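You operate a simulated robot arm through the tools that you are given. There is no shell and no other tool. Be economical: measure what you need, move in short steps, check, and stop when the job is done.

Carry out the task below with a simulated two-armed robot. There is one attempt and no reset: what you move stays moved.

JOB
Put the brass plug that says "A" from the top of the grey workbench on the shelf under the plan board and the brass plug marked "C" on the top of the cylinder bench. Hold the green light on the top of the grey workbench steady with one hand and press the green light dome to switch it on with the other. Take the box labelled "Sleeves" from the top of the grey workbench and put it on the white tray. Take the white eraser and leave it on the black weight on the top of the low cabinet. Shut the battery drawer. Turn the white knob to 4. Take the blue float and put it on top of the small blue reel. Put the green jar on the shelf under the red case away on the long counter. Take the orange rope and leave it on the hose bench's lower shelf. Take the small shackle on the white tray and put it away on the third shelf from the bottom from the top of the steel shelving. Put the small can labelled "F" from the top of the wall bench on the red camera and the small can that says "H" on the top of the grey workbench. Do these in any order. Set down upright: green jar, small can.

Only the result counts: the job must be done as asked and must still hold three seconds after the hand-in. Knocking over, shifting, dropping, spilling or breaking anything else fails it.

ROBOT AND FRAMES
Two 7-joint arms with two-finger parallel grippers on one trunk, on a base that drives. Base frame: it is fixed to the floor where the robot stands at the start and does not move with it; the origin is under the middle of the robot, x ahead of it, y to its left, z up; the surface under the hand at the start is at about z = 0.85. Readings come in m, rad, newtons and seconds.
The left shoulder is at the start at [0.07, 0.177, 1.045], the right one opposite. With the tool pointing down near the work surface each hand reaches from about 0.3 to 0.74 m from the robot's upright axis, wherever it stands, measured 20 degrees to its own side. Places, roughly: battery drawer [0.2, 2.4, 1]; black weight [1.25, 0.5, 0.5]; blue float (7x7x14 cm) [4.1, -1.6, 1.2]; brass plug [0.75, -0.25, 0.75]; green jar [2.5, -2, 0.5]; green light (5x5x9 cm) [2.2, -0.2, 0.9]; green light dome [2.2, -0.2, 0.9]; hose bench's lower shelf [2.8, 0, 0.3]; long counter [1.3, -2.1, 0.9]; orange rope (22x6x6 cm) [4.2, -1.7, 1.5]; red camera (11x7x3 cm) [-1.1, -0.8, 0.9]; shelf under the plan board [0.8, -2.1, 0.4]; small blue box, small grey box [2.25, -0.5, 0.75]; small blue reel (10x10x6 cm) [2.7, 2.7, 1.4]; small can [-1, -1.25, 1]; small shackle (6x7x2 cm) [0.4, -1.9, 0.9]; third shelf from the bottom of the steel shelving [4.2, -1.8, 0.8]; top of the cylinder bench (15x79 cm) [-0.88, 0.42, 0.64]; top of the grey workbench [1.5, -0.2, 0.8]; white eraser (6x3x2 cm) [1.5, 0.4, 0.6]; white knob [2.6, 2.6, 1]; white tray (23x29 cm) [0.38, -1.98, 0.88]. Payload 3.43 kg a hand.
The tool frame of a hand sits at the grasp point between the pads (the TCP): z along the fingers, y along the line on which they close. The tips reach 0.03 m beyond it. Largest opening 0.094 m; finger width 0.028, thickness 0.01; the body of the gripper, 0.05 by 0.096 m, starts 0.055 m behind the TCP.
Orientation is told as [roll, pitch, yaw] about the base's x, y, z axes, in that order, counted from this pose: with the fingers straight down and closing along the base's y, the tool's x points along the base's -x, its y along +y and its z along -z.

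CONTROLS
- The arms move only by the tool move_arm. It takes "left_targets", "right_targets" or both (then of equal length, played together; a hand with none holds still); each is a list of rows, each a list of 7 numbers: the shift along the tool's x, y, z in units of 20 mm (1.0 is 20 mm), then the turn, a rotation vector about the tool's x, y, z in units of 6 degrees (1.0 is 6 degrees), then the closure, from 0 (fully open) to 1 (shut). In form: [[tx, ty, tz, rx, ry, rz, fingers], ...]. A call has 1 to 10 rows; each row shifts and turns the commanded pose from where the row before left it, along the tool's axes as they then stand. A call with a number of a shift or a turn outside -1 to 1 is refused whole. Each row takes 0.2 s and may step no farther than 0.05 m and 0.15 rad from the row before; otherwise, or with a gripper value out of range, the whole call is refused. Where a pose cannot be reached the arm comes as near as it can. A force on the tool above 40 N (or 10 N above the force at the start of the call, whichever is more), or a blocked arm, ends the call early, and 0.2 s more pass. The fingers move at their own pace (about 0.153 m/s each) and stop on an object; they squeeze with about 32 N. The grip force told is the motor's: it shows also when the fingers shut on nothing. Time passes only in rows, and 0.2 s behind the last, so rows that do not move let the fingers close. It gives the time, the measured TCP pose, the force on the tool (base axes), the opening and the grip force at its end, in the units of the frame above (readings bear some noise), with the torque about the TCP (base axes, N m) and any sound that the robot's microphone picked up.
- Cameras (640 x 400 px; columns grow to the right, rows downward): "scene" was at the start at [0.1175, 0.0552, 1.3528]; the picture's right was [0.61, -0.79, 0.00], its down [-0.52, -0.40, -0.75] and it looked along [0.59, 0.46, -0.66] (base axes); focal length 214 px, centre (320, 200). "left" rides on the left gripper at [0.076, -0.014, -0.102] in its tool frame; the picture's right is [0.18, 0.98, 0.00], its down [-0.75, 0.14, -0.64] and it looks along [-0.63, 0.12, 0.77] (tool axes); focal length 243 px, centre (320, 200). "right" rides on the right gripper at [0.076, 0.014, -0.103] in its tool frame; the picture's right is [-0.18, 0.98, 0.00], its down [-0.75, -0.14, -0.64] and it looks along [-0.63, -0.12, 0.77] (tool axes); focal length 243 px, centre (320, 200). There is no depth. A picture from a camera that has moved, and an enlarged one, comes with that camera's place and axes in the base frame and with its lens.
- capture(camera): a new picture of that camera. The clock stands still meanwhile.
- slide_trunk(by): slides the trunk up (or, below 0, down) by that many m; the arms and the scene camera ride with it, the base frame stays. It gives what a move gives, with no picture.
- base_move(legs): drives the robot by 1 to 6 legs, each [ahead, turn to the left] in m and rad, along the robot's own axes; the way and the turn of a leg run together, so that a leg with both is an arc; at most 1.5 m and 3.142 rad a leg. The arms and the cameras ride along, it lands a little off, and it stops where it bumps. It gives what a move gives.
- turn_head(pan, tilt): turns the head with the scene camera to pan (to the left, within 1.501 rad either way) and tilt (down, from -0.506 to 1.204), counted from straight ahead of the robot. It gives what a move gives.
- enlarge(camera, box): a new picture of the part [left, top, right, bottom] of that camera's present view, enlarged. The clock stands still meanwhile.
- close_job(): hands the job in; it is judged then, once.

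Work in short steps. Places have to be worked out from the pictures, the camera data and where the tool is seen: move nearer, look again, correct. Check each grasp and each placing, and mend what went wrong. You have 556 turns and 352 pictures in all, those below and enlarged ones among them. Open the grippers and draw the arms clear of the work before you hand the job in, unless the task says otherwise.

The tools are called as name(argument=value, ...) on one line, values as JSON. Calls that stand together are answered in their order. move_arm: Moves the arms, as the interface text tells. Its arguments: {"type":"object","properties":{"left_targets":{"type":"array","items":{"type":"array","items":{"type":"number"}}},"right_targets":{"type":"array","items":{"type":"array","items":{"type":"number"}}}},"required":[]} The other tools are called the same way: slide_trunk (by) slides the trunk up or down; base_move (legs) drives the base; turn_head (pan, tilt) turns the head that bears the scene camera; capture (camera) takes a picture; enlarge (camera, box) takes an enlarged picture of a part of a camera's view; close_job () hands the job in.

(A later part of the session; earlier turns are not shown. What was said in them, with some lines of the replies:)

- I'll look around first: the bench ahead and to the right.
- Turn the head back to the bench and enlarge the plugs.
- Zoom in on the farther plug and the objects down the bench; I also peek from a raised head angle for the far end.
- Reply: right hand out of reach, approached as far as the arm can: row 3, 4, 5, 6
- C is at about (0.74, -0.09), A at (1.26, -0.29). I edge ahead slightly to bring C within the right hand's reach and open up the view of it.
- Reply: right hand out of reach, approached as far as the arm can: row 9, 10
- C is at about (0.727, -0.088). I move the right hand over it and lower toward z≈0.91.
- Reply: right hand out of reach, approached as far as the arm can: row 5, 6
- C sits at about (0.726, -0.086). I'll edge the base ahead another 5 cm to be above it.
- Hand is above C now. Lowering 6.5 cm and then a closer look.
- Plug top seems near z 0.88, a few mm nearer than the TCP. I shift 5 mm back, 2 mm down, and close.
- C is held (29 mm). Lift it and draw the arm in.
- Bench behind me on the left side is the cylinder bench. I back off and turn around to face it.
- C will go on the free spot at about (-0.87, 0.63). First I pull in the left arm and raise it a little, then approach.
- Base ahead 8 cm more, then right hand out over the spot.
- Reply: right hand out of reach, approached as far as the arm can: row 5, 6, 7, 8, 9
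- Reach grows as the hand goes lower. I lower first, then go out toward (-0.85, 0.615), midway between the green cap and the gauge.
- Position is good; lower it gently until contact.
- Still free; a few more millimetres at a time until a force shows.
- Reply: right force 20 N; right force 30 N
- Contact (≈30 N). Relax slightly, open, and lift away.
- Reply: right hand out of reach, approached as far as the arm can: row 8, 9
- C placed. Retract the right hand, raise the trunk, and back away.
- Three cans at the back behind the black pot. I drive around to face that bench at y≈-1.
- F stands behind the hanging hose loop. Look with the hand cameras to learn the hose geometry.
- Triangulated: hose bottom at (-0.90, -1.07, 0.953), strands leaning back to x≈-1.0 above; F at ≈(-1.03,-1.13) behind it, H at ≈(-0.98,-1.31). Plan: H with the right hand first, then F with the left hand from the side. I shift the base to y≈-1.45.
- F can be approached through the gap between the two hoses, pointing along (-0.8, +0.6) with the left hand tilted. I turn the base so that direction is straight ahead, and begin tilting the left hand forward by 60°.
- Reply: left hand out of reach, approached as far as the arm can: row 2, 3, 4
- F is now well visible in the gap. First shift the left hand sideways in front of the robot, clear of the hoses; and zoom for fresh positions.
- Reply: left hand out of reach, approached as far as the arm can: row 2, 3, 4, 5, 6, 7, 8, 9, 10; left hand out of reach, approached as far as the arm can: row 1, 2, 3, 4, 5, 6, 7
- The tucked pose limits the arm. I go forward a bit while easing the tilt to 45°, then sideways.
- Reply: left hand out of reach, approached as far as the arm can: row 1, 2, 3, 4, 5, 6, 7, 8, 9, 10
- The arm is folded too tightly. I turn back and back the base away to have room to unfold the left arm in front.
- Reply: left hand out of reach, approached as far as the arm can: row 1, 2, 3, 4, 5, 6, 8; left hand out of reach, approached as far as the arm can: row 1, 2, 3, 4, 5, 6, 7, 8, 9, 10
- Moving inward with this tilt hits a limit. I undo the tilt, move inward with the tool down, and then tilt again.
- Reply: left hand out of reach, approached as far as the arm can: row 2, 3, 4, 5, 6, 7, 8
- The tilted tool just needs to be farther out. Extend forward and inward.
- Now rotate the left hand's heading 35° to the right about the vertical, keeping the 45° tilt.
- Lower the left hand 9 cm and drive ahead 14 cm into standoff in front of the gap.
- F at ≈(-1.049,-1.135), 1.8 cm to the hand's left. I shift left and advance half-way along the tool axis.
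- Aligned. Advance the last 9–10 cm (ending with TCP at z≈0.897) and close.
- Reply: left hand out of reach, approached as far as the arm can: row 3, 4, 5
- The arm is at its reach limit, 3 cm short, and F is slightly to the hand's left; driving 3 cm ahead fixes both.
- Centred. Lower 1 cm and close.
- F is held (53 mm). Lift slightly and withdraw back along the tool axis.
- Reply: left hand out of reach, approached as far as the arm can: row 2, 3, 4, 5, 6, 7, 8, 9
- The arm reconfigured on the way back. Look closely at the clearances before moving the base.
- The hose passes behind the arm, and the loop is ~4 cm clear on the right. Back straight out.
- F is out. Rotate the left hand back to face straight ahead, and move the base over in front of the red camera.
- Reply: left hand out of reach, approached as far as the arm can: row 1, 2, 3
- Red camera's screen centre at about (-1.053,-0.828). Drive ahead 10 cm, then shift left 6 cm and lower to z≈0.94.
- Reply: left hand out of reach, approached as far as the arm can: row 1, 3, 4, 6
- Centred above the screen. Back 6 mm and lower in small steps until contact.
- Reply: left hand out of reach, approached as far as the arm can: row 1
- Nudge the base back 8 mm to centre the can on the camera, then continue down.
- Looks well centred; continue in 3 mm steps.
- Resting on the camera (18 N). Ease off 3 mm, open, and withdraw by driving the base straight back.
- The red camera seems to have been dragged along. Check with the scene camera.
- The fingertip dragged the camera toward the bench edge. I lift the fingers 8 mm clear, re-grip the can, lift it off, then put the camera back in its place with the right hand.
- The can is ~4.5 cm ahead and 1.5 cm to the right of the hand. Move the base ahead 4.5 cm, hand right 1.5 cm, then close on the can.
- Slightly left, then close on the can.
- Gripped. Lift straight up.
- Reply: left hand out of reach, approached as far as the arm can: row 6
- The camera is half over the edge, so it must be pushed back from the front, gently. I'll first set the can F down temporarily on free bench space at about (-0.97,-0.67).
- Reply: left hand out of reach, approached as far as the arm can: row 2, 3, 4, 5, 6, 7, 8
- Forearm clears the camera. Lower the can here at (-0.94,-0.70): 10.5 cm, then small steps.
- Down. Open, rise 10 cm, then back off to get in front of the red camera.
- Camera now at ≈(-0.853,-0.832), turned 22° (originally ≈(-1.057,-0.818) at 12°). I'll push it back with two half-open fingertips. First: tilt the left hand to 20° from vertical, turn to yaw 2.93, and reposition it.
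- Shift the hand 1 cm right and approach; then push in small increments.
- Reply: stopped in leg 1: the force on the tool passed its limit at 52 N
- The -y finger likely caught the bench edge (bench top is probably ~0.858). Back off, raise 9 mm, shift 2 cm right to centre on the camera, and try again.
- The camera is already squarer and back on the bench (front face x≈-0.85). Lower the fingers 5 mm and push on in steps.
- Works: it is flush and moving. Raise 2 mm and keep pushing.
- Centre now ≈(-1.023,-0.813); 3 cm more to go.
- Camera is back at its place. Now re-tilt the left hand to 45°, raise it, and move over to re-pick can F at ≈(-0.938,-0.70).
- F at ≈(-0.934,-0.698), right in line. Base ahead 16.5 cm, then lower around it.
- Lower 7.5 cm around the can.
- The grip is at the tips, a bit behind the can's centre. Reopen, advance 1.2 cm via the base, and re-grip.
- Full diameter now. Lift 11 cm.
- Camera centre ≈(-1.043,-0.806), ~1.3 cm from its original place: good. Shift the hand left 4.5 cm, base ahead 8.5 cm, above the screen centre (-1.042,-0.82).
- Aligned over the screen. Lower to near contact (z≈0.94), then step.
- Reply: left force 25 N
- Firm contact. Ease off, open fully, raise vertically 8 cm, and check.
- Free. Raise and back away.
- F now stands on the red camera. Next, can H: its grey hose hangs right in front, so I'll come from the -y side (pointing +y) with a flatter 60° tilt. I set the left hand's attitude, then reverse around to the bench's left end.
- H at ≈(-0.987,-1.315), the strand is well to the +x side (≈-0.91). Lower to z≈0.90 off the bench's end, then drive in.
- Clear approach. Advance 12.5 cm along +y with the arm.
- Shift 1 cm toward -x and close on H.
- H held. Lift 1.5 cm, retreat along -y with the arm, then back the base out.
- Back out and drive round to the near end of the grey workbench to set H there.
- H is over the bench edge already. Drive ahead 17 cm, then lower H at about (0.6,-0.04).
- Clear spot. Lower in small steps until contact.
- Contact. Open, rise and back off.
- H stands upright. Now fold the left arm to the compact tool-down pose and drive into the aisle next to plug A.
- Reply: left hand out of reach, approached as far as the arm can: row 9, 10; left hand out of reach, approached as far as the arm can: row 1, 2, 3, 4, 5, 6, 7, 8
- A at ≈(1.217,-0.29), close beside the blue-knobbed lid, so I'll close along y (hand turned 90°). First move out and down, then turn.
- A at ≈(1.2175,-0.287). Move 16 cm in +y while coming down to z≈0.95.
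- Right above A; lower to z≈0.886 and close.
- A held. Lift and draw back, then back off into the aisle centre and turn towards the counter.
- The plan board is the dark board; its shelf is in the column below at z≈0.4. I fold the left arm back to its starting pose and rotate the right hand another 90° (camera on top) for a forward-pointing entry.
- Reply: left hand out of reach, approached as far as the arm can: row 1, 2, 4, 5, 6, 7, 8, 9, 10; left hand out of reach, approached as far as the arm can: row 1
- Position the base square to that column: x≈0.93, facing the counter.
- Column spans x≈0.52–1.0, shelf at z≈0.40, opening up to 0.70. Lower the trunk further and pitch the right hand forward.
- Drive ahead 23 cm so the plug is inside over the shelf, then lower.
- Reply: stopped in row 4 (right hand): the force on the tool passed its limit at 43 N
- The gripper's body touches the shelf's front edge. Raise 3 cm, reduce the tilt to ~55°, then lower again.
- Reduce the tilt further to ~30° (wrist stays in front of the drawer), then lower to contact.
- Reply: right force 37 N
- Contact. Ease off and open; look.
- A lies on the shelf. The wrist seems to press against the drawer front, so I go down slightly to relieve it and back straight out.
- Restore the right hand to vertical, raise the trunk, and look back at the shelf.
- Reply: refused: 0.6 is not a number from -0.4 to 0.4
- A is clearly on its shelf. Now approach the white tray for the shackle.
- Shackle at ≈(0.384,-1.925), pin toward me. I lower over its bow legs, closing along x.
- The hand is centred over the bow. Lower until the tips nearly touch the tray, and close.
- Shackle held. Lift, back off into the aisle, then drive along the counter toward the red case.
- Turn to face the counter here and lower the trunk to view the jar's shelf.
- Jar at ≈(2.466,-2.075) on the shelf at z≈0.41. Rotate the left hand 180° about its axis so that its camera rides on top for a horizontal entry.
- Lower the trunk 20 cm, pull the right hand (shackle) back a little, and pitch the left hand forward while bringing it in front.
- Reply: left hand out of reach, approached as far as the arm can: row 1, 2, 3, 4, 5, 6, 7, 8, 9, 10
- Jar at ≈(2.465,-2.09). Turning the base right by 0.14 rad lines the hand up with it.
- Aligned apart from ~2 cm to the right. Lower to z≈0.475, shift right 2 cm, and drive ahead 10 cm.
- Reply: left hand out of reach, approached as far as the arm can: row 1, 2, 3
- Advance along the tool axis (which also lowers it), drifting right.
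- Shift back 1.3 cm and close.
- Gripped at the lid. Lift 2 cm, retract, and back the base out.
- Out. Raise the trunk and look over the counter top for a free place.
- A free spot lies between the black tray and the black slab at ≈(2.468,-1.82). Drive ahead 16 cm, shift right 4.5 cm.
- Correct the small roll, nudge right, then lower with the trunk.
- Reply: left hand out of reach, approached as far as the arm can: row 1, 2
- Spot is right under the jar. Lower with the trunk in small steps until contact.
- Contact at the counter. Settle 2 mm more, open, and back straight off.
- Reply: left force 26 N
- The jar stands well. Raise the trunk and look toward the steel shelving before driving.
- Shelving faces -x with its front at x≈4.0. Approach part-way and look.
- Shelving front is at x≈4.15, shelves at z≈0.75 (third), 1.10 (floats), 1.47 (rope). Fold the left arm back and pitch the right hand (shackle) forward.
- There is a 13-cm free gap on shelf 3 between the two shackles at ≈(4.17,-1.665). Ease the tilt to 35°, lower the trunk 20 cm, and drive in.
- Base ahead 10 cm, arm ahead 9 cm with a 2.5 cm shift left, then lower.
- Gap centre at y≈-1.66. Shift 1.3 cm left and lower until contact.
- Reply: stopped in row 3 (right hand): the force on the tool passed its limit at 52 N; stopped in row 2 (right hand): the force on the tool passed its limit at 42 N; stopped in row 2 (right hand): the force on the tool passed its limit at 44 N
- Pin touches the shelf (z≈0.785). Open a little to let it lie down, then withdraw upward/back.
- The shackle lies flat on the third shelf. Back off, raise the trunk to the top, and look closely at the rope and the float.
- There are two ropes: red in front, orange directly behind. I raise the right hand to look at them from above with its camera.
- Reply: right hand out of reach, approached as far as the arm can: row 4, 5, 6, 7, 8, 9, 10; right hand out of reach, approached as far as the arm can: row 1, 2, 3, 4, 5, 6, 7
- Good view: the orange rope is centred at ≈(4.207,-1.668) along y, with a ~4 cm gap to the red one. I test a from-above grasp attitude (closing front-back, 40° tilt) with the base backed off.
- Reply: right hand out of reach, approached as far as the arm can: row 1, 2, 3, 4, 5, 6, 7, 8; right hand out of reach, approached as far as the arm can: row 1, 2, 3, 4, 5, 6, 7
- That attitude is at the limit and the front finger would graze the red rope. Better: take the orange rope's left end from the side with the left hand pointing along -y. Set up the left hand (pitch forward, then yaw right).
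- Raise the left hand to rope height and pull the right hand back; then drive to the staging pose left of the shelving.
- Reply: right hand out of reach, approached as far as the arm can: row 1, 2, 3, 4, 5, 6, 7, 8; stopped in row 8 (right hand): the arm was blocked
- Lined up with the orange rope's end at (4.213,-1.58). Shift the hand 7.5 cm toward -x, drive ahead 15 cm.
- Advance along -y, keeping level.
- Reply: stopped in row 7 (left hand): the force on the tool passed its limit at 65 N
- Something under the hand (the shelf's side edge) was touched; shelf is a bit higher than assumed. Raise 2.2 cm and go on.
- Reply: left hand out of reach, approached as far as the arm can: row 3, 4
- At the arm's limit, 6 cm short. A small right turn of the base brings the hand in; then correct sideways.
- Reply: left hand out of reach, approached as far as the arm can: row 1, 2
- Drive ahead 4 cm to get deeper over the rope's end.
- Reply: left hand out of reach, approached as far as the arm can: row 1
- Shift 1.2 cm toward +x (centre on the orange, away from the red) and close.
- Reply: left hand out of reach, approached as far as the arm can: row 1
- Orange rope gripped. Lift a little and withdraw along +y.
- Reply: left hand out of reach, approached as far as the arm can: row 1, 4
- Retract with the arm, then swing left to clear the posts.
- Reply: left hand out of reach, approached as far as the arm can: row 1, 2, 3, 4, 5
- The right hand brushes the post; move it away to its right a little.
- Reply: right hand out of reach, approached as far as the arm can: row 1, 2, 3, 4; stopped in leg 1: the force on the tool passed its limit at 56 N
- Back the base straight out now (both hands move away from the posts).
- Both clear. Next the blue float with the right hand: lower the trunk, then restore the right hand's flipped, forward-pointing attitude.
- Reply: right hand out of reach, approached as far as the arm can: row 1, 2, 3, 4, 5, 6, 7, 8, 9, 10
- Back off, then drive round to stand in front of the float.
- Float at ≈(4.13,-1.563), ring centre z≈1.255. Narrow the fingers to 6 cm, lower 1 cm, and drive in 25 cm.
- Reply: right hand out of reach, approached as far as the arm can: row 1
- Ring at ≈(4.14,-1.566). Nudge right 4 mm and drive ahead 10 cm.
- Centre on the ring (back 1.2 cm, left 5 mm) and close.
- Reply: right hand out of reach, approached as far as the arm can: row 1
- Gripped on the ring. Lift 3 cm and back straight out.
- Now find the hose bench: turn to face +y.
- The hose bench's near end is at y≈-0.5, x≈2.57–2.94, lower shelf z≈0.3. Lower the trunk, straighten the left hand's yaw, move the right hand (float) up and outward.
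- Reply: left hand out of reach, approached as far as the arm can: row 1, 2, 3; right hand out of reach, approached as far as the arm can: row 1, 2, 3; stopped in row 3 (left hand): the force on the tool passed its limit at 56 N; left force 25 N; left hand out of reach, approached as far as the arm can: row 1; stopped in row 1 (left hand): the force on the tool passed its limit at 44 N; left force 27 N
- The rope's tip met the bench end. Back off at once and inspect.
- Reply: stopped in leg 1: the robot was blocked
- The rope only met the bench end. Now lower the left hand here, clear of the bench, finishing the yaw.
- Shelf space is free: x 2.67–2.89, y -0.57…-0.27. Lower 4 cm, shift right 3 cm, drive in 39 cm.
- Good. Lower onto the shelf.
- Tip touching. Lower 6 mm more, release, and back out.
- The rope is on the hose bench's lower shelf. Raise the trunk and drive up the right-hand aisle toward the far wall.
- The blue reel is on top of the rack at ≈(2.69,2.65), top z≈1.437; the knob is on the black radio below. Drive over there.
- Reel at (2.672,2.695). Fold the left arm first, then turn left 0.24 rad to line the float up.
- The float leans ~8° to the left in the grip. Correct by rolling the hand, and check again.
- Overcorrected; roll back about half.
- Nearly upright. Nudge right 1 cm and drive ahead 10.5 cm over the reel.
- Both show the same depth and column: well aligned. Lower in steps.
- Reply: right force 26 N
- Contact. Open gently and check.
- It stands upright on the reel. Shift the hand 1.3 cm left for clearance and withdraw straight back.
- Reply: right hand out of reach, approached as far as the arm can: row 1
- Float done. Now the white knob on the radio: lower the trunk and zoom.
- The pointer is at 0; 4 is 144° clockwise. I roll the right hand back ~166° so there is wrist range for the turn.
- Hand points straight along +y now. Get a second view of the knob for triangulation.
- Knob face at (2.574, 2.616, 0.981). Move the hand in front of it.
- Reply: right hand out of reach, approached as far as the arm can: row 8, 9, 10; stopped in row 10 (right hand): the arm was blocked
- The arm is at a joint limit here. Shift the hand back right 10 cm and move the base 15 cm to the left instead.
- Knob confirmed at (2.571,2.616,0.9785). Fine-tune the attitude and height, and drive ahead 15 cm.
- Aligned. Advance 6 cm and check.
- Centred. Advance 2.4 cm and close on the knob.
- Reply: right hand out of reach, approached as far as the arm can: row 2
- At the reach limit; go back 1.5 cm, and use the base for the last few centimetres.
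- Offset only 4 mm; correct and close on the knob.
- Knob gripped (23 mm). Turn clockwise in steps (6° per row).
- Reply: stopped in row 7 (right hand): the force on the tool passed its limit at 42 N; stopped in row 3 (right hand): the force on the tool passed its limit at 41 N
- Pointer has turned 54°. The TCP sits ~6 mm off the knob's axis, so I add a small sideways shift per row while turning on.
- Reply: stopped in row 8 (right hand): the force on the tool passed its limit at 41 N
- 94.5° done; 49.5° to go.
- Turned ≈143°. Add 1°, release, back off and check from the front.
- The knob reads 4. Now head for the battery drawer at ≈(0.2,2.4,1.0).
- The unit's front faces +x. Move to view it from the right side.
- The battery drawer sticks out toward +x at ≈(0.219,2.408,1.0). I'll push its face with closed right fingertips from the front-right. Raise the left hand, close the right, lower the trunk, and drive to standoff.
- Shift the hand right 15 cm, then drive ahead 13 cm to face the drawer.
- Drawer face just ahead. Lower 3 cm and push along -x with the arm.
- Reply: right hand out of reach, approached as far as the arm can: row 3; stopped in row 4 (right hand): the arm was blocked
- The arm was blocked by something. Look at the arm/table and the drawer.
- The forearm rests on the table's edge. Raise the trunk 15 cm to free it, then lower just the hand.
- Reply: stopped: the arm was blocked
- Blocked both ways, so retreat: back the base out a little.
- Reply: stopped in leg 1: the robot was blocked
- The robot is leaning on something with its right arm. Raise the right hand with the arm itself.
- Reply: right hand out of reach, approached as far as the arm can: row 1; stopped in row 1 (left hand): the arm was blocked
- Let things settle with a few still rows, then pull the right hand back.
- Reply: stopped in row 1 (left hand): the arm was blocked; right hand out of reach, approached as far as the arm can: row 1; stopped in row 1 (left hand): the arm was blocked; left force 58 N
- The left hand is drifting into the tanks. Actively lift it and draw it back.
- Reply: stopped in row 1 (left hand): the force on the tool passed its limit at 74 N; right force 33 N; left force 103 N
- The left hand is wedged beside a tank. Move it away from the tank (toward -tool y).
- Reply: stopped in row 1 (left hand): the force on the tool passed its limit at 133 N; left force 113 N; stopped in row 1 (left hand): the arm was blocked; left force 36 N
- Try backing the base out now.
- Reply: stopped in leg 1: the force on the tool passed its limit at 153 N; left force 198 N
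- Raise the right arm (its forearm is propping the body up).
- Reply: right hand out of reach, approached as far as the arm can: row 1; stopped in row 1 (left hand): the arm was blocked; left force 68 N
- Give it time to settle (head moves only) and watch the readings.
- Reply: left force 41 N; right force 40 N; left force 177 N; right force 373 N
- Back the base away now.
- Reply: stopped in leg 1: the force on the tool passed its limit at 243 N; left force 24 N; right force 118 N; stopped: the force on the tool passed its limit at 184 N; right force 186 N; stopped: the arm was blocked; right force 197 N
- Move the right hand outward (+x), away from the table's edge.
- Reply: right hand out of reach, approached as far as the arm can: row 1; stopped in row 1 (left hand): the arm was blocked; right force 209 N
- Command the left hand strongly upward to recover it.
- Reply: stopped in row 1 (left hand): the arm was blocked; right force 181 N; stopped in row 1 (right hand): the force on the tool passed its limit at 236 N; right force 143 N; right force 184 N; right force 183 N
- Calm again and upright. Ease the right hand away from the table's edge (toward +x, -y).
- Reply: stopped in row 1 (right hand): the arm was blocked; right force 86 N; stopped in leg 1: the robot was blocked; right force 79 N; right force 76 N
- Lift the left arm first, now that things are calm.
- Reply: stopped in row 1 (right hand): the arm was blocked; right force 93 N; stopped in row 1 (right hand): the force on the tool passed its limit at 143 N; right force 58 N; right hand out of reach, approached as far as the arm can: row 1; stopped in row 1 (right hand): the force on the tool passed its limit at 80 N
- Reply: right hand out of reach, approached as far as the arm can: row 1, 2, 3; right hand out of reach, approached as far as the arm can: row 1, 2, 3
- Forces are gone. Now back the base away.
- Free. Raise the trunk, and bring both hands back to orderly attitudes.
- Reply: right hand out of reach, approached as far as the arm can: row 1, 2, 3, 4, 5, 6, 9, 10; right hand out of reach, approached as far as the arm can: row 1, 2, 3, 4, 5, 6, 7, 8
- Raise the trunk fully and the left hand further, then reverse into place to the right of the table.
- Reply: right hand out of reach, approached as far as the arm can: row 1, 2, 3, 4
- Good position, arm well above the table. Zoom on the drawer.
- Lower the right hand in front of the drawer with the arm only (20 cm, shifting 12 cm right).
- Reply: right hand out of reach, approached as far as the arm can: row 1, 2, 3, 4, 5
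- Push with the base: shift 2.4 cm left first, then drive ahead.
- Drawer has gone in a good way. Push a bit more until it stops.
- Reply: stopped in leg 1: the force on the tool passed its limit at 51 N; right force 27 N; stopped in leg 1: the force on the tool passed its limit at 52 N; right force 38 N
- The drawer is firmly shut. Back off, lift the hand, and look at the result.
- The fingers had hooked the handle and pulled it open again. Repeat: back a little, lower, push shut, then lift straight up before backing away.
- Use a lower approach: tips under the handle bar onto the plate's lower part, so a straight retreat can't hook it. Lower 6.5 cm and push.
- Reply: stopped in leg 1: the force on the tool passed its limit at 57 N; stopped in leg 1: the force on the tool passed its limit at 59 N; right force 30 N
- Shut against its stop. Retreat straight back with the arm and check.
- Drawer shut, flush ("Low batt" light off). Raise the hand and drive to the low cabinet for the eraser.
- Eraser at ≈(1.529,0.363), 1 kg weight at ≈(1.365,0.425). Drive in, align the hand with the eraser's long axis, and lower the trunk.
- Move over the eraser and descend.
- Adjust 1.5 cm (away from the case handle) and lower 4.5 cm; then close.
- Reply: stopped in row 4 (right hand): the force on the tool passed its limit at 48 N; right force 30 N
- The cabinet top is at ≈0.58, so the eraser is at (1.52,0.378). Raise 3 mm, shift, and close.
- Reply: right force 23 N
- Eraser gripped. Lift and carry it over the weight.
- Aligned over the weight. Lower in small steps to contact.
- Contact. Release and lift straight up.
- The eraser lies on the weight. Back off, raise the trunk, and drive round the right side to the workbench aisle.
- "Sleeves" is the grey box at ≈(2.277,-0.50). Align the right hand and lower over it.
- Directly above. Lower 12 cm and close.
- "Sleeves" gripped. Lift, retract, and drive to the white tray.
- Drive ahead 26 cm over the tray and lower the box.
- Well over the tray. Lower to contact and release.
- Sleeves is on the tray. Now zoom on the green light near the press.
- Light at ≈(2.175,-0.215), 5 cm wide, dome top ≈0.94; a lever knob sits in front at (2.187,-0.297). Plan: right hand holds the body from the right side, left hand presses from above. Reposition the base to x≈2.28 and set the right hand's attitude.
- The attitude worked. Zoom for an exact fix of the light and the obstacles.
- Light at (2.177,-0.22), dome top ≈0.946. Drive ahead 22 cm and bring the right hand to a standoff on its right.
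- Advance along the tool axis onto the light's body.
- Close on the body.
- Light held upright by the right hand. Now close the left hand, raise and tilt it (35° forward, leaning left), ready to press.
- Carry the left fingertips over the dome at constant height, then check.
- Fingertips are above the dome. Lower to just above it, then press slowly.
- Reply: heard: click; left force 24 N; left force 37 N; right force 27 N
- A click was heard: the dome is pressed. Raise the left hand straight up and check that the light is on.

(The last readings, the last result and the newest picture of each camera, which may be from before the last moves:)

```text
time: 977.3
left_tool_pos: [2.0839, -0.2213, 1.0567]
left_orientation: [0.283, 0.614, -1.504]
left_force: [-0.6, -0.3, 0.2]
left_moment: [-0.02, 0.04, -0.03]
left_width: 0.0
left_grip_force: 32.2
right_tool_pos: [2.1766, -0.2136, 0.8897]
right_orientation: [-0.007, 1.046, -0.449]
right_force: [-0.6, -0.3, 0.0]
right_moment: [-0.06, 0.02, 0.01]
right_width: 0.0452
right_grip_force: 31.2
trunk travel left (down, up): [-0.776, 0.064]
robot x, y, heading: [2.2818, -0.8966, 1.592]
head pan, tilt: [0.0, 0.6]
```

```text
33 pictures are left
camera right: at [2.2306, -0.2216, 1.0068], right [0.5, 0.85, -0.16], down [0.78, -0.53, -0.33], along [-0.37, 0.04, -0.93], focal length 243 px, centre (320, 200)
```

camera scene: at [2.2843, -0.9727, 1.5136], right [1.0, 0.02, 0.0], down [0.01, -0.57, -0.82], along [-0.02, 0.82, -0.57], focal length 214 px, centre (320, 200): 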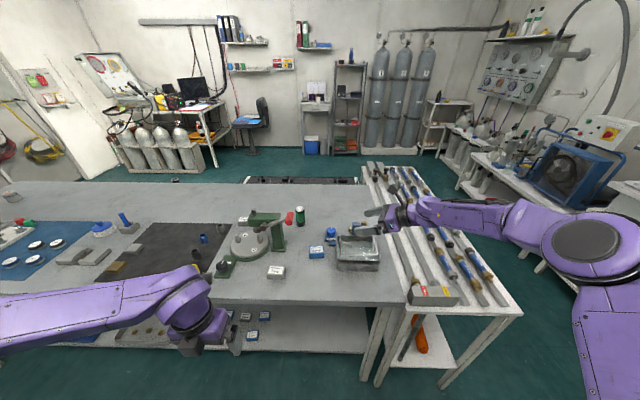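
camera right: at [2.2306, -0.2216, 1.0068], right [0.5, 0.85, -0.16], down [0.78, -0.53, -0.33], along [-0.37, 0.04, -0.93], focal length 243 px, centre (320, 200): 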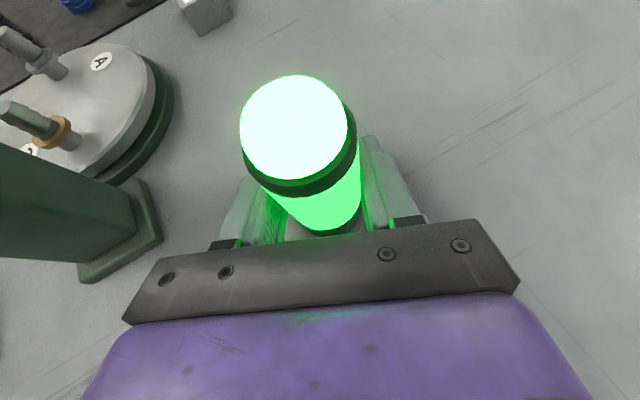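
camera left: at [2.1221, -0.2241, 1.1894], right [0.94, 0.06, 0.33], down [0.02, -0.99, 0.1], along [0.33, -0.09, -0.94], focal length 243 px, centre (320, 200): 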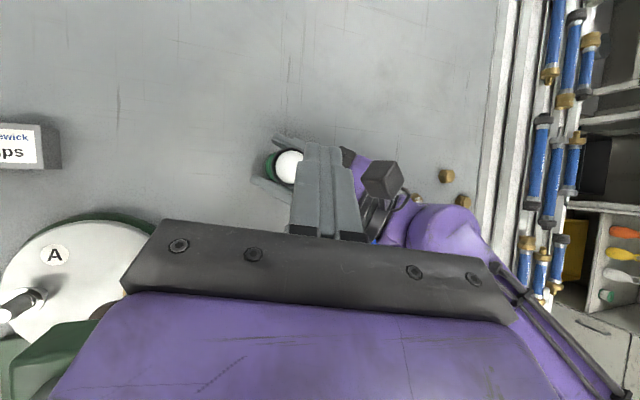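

The light is on. Release it gently and withdraw the right hand along its axis.

move_arm(right_targets=[[0, 0, 0, 0, 0, 0, 0.4], [0, 0, 0, 0, 0, 0, 0.2], [0, 0, 0, 0, 0, 0, 0.1], [0, 0, -0.5, 0, 0, 0, 0.1], [0, 0, -1, 0, 0, 0, 0.1], [0, 0, -1, 0, 0, 0, 0.1], [0, 0, -1, 0, 0, 0, 0.1], [0, 0, -1, 0, 0, 0, 0.1], [0, 0, -1, 0, 0, 0, 0.1], [0, 0, -1, 0, 0, 0, 0.1]])

capture(camera="right")

```text
time: 979.5
left_tool_pos: [2.0849, -0.2201, 1.0563]
left_orientation: [0.28, 0.616, -1.505]
left_force: [0.0, -0.2, -0.3]
left_moment: [0.01, 0.05, 0.02]
left_width: 0.0003
left_grip_force: 31.6
right_tool_pos: [2.2788, -0.2613, 0.9539]
right_orientation: [-0.01, 1.046, -0.448]
right_force: [0.2, -0.1, 0.7]
right_moment: [0.02, -0.02, 0.03]
right_width: 0.0846
right_grip_force: 0.1
trunk travel left (down, up): [-0.776, 0.064]
robot x, y, heading: [2.2829, -0.8996, 1.59]
head pan, tilt: [0.0, 0.6]
```

```text
32 pictures are left
camera right: at [2.3316, -0.2697, 1.0723], right [0.5, 0.85, -0.16], down [0.78, -0.53, -0.33], along [-0.37, 0.04, -0.93], focal length 243 px, centre (320, 200)
```

right: 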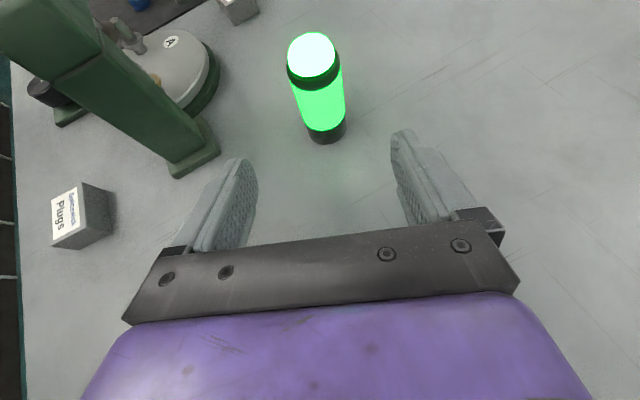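

All done; draw both hands up and clear, open the left gripper, and back away.

move_arm(left_targets=[[0.58, 0.2, -0.78, 0, 0, 0, 0.5], [0.58, 0.2, -0.78, 0, 0, 0, 0], [0.58, 0.2, -0.78, 0, 0, 0, 0], [0, 0, 0, 0, 0, 0, 0], [0, 0, 0, 0, 0, 0, 0]], right_targets=[[0.87, 0, -0.5, 0, 0, 0, 0], [0.87, 0, -0.5, 0, 0, 0, 0], [0.87, 0, -0.5, 0, 0, 0, 0], [0.87, 0, -0.5, 0, 0, 0, 0], [0.87, 0, -0.5, 0, 0, 0, 0]])

base_move(legs=[[-0.3, 0]])

capture(camera="scene")

```text
time: 980.7
left_tool_pos: [2.0824, -0.2206, 1.1136]
left_orientation: [0.282, 0.616, -1.506]
left_force: [-0.8, 0.3, -0.1]
left_moment: [-0.02, -0.02, 0.0]
left_width: 0.0938
left_grip_force: 0.0
right_tool_pos: [2.2796, -0.2613, 1.0539]
right_orientation: [-0.011, 1.044, -0.45]
right_force: [-0.3, -0.2, -0.7]
right_moment: [-0.02, -0.01, -0.01]
right_width: 0.0939
right_grip_force: 0.1
trunk travel left (down, up): [-0.776, 0.064]
robot x, y, heading: [2.2827, -0.8943, 1.593]
head pan, tilt: [0.0, 0.6]
```

```text
time: 982.7
left_tool_pos: [2.0899, -0.5186, 1.1133]
left_orientation: [0.281, 0.616, -1.508]
left_force: [-0.1, 0.3, 1.1]
left_moment: [0.04, 0.0, 0.01]
left_width: 0.0938
left_grip_force: 0.0
right_tool_pos: [2.2861, -0.5584, 1.0541]
right_orientation: [-0.01, 1.045, -0.454]
right_force: [0.2, 0.0, -0.5]
right_moment: [-0.02, -0.01, 0.03]
right_width: 0.0938
right_grip_force: 0.1
trunk travel left (down, up): [-0.776, 0.064]
robot x, y, heading: [2.2863, -1.1952, 1.59]
head pan, tilt: [0.0, 0.6]
```

```text
31 pictures are left
camera scene: at [2.2849, -1.0521, 1.5135], right [1.0, 0.02, 0.0], down [0.01, -0.57, -0.82], along [-0.01, 0.82, -0.57], focal length 214 px, centre (320, 200)
```

scene: 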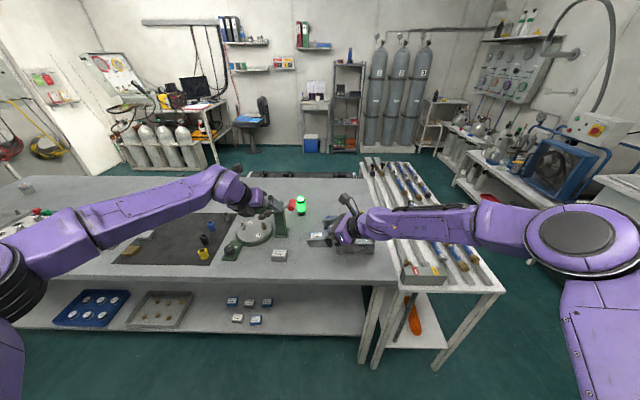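

Quick check of the rope and the float from here.

enlarge(camera="scene", box=[360, 260, 520, 360])

enlarge(camera="scene", box=[300, 40, 380, 90])

```text
4.00 times, centred on (440, 310) of scene
camera zoom: at [2.2849, -1.0521, 1.5135], right [1.0, 0.02, 0.0], down [0.01, -0.57, -0.82], along [-0.01, 0.82, -0.57], focal length 858 px, centre (-160, -240)
```

zoom: 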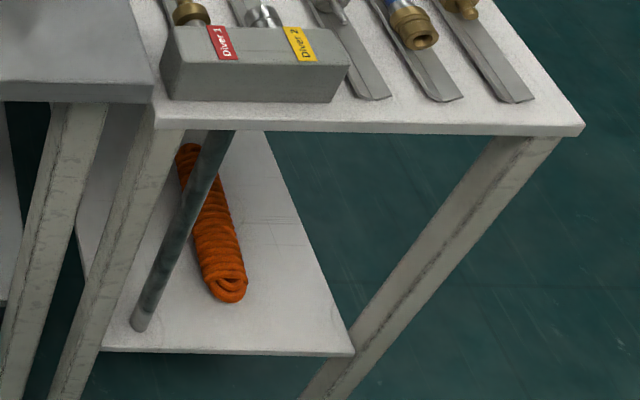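

```text
8.00 times, centred on (340, 65) of scene
camera zoom: at [2.2849, -1.0521, 1.5135], right [1.0, 0.02, 0.0], down [0.01, -0.57, -0.82], along [-0.01, 0.82, -0.57], focal length 1716 px, centre (160, 1280)
```

zoom: 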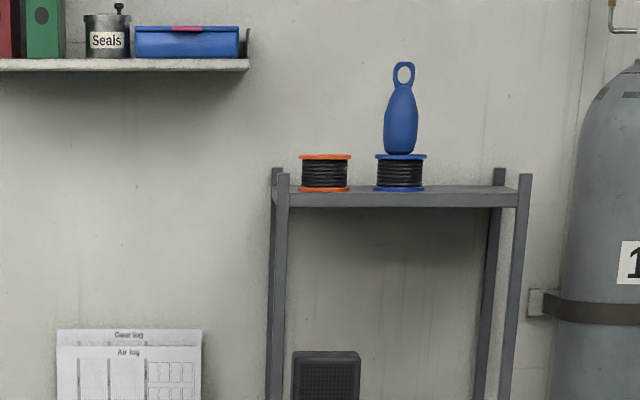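

The rope lies on the lower shelf and the float stands on the blue reel. The grippers are open and the arms are clear, so I hand the job in.

close_job()

```text
The job is handed in.
```

I did every item on the list and handed the job in; I have not seen how it was judged.

Three things happened along the way that could count against it:
- **Red camera:** my fingers dragged it towards the bench edge while I was setting down can F. I pushed it back to within about 1.5 cm of where it started, then put the can on it.
- **Desk with the battery drawer:** both arms got wedged there. The left hand pushed hard on a tank, and the right arm pushed on the table edge. Nothing looked moved or knocked over afterwards, but I only saw it from a few angles.
- **Other bumps:** the right hand pushed a shelving post, the rope's tip pressed against the hose bench end, and the base backed into something behind it near the bins. I saw nothing move.
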